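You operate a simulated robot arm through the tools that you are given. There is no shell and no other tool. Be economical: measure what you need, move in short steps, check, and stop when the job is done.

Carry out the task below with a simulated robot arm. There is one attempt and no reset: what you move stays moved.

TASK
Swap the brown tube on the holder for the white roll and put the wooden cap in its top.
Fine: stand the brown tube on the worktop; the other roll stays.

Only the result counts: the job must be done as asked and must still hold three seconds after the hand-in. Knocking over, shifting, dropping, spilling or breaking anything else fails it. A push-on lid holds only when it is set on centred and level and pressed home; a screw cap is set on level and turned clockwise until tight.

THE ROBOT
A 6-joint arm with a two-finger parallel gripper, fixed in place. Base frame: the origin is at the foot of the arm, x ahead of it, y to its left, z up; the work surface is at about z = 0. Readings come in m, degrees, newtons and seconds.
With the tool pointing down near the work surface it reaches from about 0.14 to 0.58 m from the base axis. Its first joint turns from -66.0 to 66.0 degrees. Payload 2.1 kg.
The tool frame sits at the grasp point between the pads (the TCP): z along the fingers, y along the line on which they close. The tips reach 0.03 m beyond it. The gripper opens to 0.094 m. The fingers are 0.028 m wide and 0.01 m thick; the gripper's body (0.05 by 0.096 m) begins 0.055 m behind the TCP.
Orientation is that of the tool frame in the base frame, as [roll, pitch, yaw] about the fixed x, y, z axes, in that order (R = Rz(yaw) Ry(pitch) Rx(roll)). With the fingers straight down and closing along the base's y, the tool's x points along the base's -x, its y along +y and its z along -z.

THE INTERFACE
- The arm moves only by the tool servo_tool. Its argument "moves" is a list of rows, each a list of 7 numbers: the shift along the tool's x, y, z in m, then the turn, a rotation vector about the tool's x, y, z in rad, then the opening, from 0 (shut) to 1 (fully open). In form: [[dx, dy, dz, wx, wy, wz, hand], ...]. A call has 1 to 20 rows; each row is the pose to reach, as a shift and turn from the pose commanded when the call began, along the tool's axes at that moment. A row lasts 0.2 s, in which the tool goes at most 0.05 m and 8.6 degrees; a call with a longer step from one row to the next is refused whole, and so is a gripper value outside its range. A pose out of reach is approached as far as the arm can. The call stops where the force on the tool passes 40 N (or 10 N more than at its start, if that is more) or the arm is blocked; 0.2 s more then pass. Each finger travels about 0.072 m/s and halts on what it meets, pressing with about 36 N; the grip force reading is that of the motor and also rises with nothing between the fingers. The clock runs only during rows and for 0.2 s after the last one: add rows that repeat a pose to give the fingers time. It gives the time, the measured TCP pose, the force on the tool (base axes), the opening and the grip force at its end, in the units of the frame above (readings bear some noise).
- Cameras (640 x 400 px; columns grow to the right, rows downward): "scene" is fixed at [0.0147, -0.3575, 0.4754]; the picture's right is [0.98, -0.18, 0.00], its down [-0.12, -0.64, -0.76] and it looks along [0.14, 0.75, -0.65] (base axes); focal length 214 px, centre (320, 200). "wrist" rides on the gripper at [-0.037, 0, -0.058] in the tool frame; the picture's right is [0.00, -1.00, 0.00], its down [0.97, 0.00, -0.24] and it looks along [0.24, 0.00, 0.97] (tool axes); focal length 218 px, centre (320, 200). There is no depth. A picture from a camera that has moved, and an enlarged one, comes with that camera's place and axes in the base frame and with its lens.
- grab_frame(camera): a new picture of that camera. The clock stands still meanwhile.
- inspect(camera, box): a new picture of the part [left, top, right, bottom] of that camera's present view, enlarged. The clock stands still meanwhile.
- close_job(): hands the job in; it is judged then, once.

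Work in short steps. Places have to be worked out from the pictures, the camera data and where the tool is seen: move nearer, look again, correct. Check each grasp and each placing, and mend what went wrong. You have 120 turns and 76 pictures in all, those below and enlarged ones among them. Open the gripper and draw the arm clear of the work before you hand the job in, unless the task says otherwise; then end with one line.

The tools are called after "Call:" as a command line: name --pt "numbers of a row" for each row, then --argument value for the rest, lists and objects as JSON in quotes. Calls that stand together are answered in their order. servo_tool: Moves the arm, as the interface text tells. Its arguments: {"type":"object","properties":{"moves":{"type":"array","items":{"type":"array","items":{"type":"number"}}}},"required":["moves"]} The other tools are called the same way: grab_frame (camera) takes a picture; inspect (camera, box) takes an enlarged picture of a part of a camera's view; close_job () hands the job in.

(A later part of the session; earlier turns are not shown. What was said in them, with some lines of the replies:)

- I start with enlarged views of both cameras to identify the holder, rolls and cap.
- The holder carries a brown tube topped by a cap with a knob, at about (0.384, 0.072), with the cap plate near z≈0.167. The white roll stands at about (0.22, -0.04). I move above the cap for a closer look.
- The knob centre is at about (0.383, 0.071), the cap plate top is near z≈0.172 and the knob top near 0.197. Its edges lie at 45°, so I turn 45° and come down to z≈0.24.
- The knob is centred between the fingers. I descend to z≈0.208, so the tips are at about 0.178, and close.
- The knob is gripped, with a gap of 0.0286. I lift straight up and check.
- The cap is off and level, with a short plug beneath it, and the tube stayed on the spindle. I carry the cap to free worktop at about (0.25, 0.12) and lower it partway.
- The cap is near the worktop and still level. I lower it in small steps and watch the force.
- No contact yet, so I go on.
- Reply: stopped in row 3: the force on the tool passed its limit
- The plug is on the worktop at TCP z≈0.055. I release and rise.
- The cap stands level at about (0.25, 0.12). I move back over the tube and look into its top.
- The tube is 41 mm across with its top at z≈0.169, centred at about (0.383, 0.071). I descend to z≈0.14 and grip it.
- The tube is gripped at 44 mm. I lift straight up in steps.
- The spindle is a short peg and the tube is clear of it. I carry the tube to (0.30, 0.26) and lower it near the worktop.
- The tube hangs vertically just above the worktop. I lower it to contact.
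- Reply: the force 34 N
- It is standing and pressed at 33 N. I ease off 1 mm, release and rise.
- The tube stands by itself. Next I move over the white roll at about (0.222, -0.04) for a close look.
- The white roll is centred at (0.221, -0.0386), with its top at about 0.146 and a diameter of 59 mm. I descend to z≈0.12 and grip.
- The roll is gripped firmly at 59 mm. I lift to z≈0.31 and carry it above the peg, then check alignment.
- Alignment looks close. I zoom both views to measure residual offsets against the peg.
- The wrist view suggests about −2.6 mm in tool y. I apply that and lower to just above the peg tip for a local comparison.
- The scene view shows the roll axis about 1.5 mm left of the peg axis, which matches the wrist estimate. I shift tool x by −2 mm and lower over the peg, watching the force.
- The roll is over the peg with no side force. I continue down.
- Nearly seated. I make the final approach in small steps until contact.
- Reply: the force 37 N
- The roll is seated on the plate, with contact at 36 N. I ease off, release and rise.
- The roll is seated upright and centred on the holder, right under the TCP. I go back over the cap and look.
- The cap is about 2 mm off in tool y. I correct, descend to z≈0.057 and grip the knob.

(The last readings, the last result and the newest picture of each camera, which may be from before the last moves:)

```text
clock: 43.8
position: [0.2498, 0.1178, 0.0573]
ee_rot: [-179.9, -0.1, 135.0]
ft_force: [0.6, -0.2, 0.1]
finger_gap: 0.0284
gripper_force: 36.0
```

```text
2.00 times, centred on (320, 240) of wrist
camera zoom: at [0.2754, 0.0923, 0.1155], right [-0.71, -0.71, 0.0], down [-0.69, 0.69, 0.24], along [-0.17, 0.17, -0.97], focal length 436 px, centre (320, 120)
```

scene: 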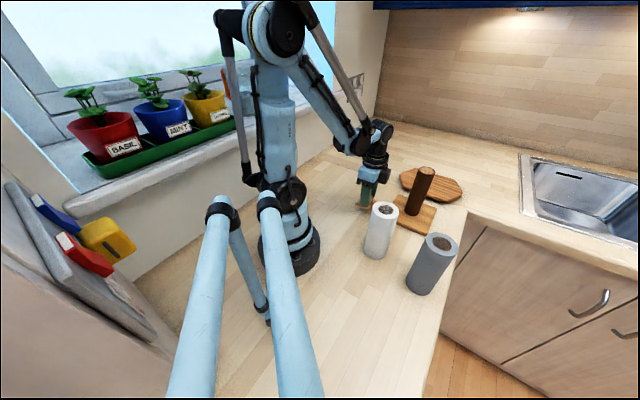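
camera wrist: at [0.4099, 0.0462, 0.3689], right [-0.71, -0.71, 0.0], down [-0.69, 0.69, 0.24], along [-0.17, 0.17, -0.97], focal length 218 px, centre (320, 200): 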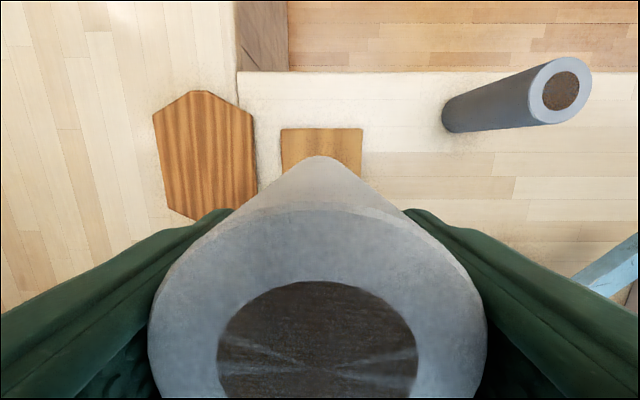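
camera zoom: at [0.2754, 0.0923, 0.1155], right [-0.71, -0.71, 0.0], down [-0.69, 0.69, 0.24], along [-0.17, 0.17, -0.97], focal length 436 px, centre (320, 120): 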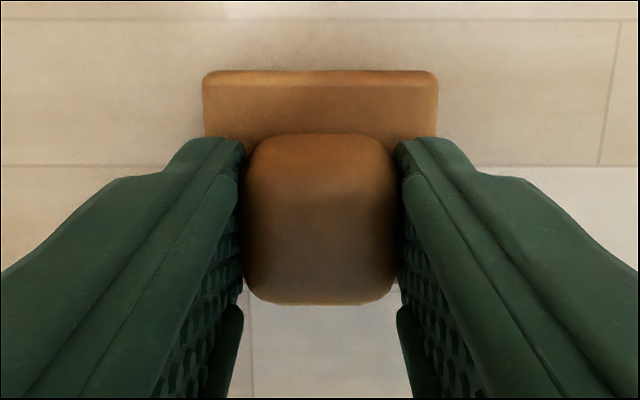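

The knob is gripped and the cap is centred in the gripper. I lift and carry it back over the roll.

Call:
servo_tool --pt "0 0 -0.03 0 0 0 0" --pt "0 0 -0.07 0 0 0 0" --pt "0 0 -0.11 0 0 0 0" --pt "0 0 -0.15 0 0 0 0" --pt "0 0 -0.19 0 0 0 0" --pt "0 0 -0.21 0 0 0 0" --pt "-0.03 0.014 -0.21 0 0 0 0" --pt "-0.06 0.028 -0.21 0 0 0 0" --pt "-0.09 0.042 -0.21 0 0 0 0" --pt "-0.115 0.054 -0.21 0 0 0 0" --pt "-0.1302 0.06 -0.21 0 0 0 0" --pt "-0.1302 0.06 -0.21 0 0 0 0" --pt "-0.1302 0.06 -0.21 0 0 0 0"

Call:
inspect --camera "wrist" --box '[220, 80, 420, 280]'

Call:
inspect --camera "scene" --box '[395, 115, 465, 185]'

```text
clock: 46.6
position: [0.384, 0.0667, 0.2662]
ee_rot: [-179.9, 0.0, 135.1]
ft_force: [0.0, 0.4, 0.4]
finger_gap: 0.0286
gripper_force: 35.7
```

```text
2.00 times, centred on (320, 180) of wrist
camera zoom: at [0.4107, 0.0407, 0.323], right [-0.71, -0.71, 0.0], down [-0.69, 0.69, 0.24], along [-0.17, 0.17, -0.97], focal length 436 px, centre (320, 240)
```

zoom: 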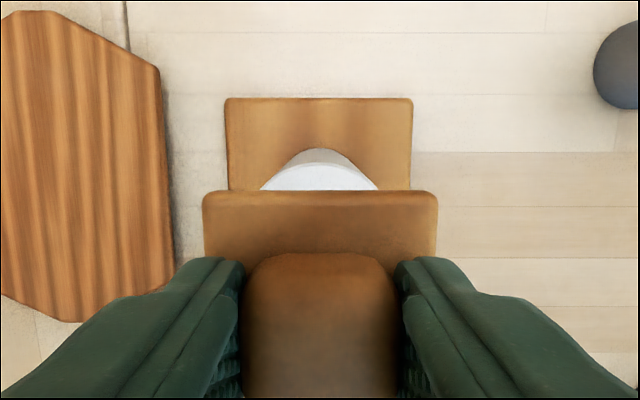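

```text
5.71 times, centred on (430, 150) of scene
camera zoom: at [0.0147, -0.3575, 0.4754], right [0.98, -0.18, 0.0], down [-0.12, -0.64, -0.76], along [0.14, 0.75, -0.65], focal length 1226 px, centre (-309, 486)
```

zoom: 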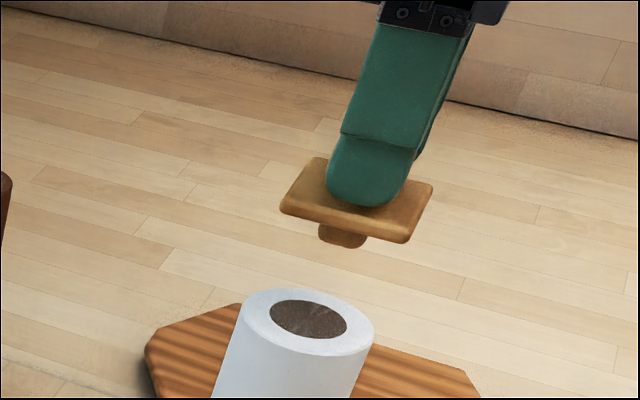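

The cap is aligned with the roll in both views. I lower it towards the hole.

Call:
servo_tool --pt "0 0 0.015 0 0 0 0" --pt "0 0 0.03 0 0 0 0" --pt "0 0 0.04 0 0 0 0" --pt "0 0 0.04 0 0 0 0"

Call:
inspect --camera "scene" --box '[395, 135, 455, 195]'

```text
clock: 47.6
position: [0.3839, 0.0679, 0.2258]
ee_rot: [179.9, -0.1, 135.1]
ft_force: [-0.3, -0.5, -0.5]
finger_gap: 0.0287
gripper_force: 36.3
```

```text
6.67 times, centred on (425, 165) of scene
camera zoom: at [0.0147, -0.3575, 0.4754], right [0.98, -0.18, 0.0], down [-0.12, -0.64, -0.76], along [0.14, 0.75, -0.65], focal length 1430 px, centre (-380, 433)
```

zoom: 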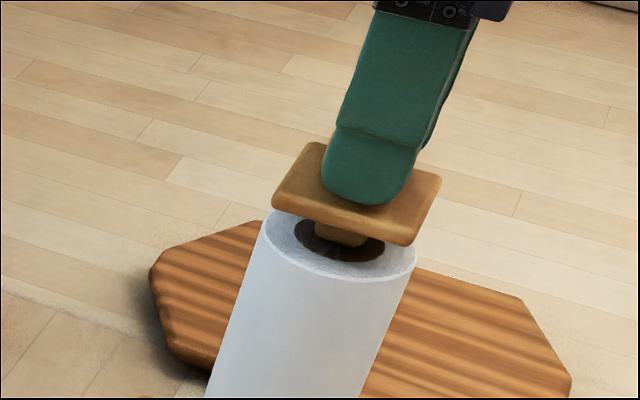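

The plug is centred over the hole. I descend in small steps to contact and press.

Call:
servo_tool --pt "0 0 0.004 0 0 0 0" --pt "0 0 0.008 0 0 0 0" --pt "0 0 0.011 0 0 0 0" --pt "0 0 0.014 0 0 0 0" --pt "0 0 0.017 0 0 0 0" --pt "0 0 0.02 0 0 0 0" --pt "0 0 0.022 0 0 0 0"

Call:
inspect --camera "scene" --box '[395, 135, 455, 195]'

```text
clock: 49.2
position: [0.3842, 0.0696, 0.2064]
ee_rot: [-180.0, 0.1, 135.1]
ft_force: [3.6, -1.0, 35.1]
finger_gap: 0.0289
gripper_force: 35.6
```

```text
6.67 times, centred on (425, 165) of scene
camera zoom: at [0.0146, -0.3575, 0.4754], right [0.98, -0.18, 0.0], down [-0.12, -0.64, -0.76], along [0.14, 0.75, -0.65], focal length 1430 px, centre (-380, 433)
```

zoom: 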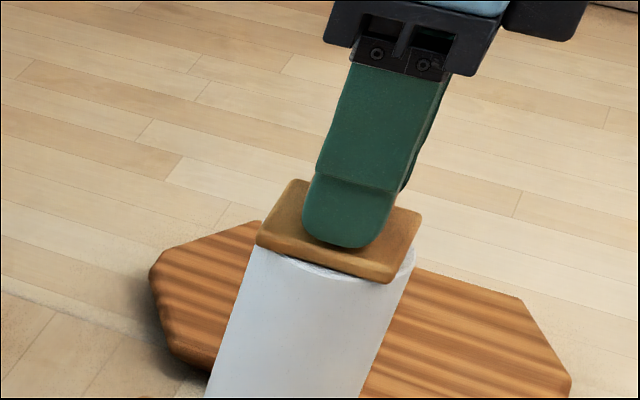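

The cap plate is flush on the roll at 35 N. I ease off, release, rise and check.

Call:
servo_tool --pt "0 0 -0.001 0 0 0 0" --pt "0 0 -0.001 0 0 0 0.5" --pt "0 0 -0.001 0 0 0 1" --pt "0 0 -0.001 0 0 0 1" --pt "0 0 -0.001 0 0 0 1" --pt "0 0 -0.03 0 0 0 1" --pt "0 0 -0.06 0 0 0 1" --pt "0 0 -0.09 0 0 0 1" --pt "0 0 -0.09 0 0 0 1"

Call:
inspect --camera "scene" --box '[385, 135, 455, 235]'

Call:
inspect --camera "wrist" --box '[240, 100, 400, 260]'

```text
clock: 51.2
position: [0.3849, 0.0691, 0.2925]
ee_rot: [-180.0, 0.0, 135.1]
ft_force: [-0.4, 0.1, -0.1]
finger_gap: 0.094
gripper_force: 0.2
```

```text
4.00 times, centred on (420, 185) of scene
camera zoom: at [0.0147, -0.3575, 0.4754], right [0.98, -0.18, 0.0], down [-0.12, -0.64, -0.76], along [0.14, 0.75, -0.65], focal length 858 px, centre (-80, 260)
```

zoom: 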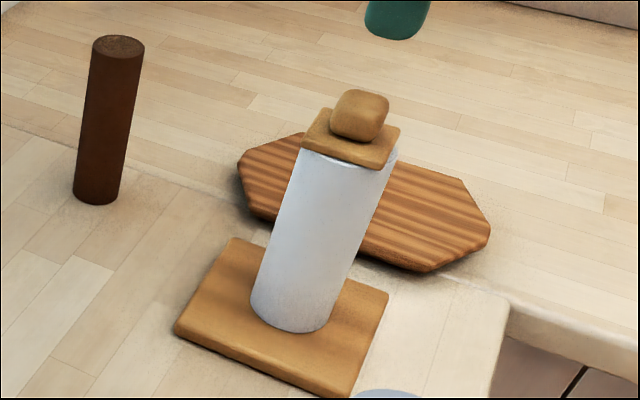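

```text
2.50 times, centred on (320, 180) of wrist
camera zoom: at [0.411, 0.043, 0.3504], right [-0.71, -0.71, 0.0], down [-0.69, 0.69, 0.24], along [-0.17, 0.17, -0.97], focal length 546 px, centre (320, 250)
```

zoom: 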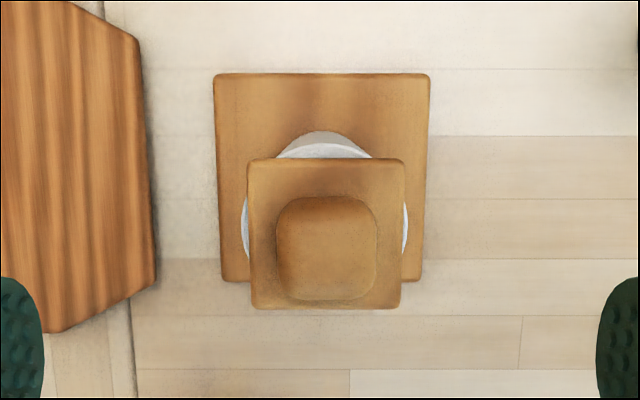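

The cap looks centred and level. I check the rim closely for any gap.

Call:
inspect --camera "scene" --box '[410, 150, 440, 185]'

Call:
grab_frame --camera "scene"

```text
11.43 times, centred on (425, 168) of scene
camera zoom: at [0.0147, -0.3575, 0.4754], right [0.98, -0.18, 0.0], down [-0.12, -0.64, -0.76], along [0.14, 0.75, -0.65], focal length 2451 px, centre (-880, 571)
```

zoom: 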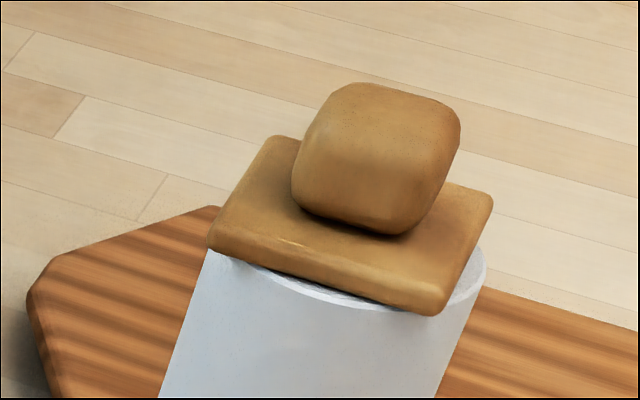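

```text
29 pictures are left
```

scene: 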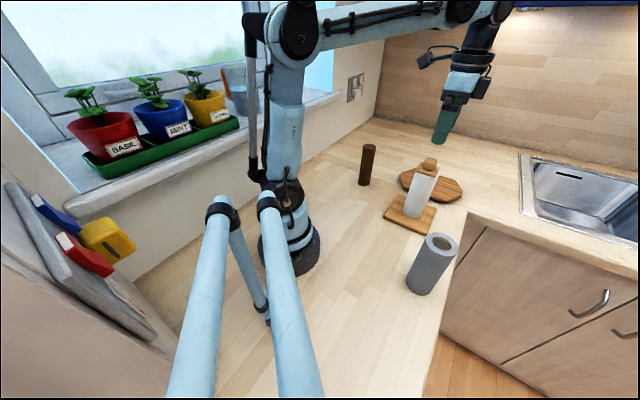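

The cap sits flush and level, the tube stands and the grey roll is untouched. I draw the arm up and clear.

Call:
servo_tool --pt "0 0 -0.03 0 0 0 1" --pt "0 0 -0.06 0 0 0 1" --pt "0 0 -0.1 0 0 0 1" --pt "0.03 -0.03 -0.12 0 0 0 1" --pt "0.05 -0.06 -0.13 0 0 0 1" --pt "0.05 -0.06 -0.13 0 0 0 1"

Call:
grab_frame --camera "scene"

```text
clock: 52.6
position: [0.3053, 0.0607, 0.4258]
ee_rot: [180.0, 0.0, 135.1]
ft_force: [0.1, -0.5, -0.9]
finger_gap: 0.0939
gripper_force: 0.1
```

```text
28 pictures are left
```

scene: 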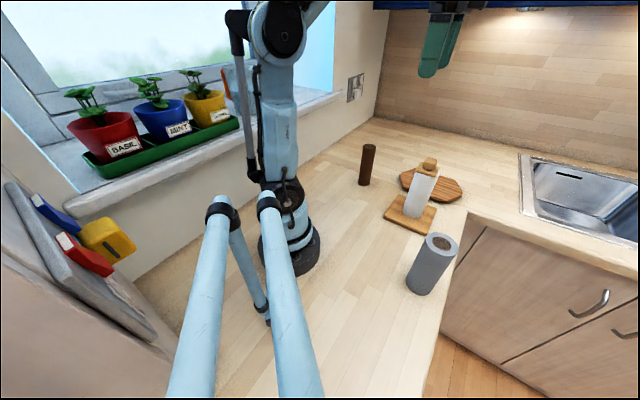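

Everything is in place and the arm is clear, so I hand in.

Call:
close_job

```text
The job is handed in.
```

The white roll is on the holder with the wooden cap pressed flush in its top, the brown tube stands on the worktop, and the grey roll was left where it was.
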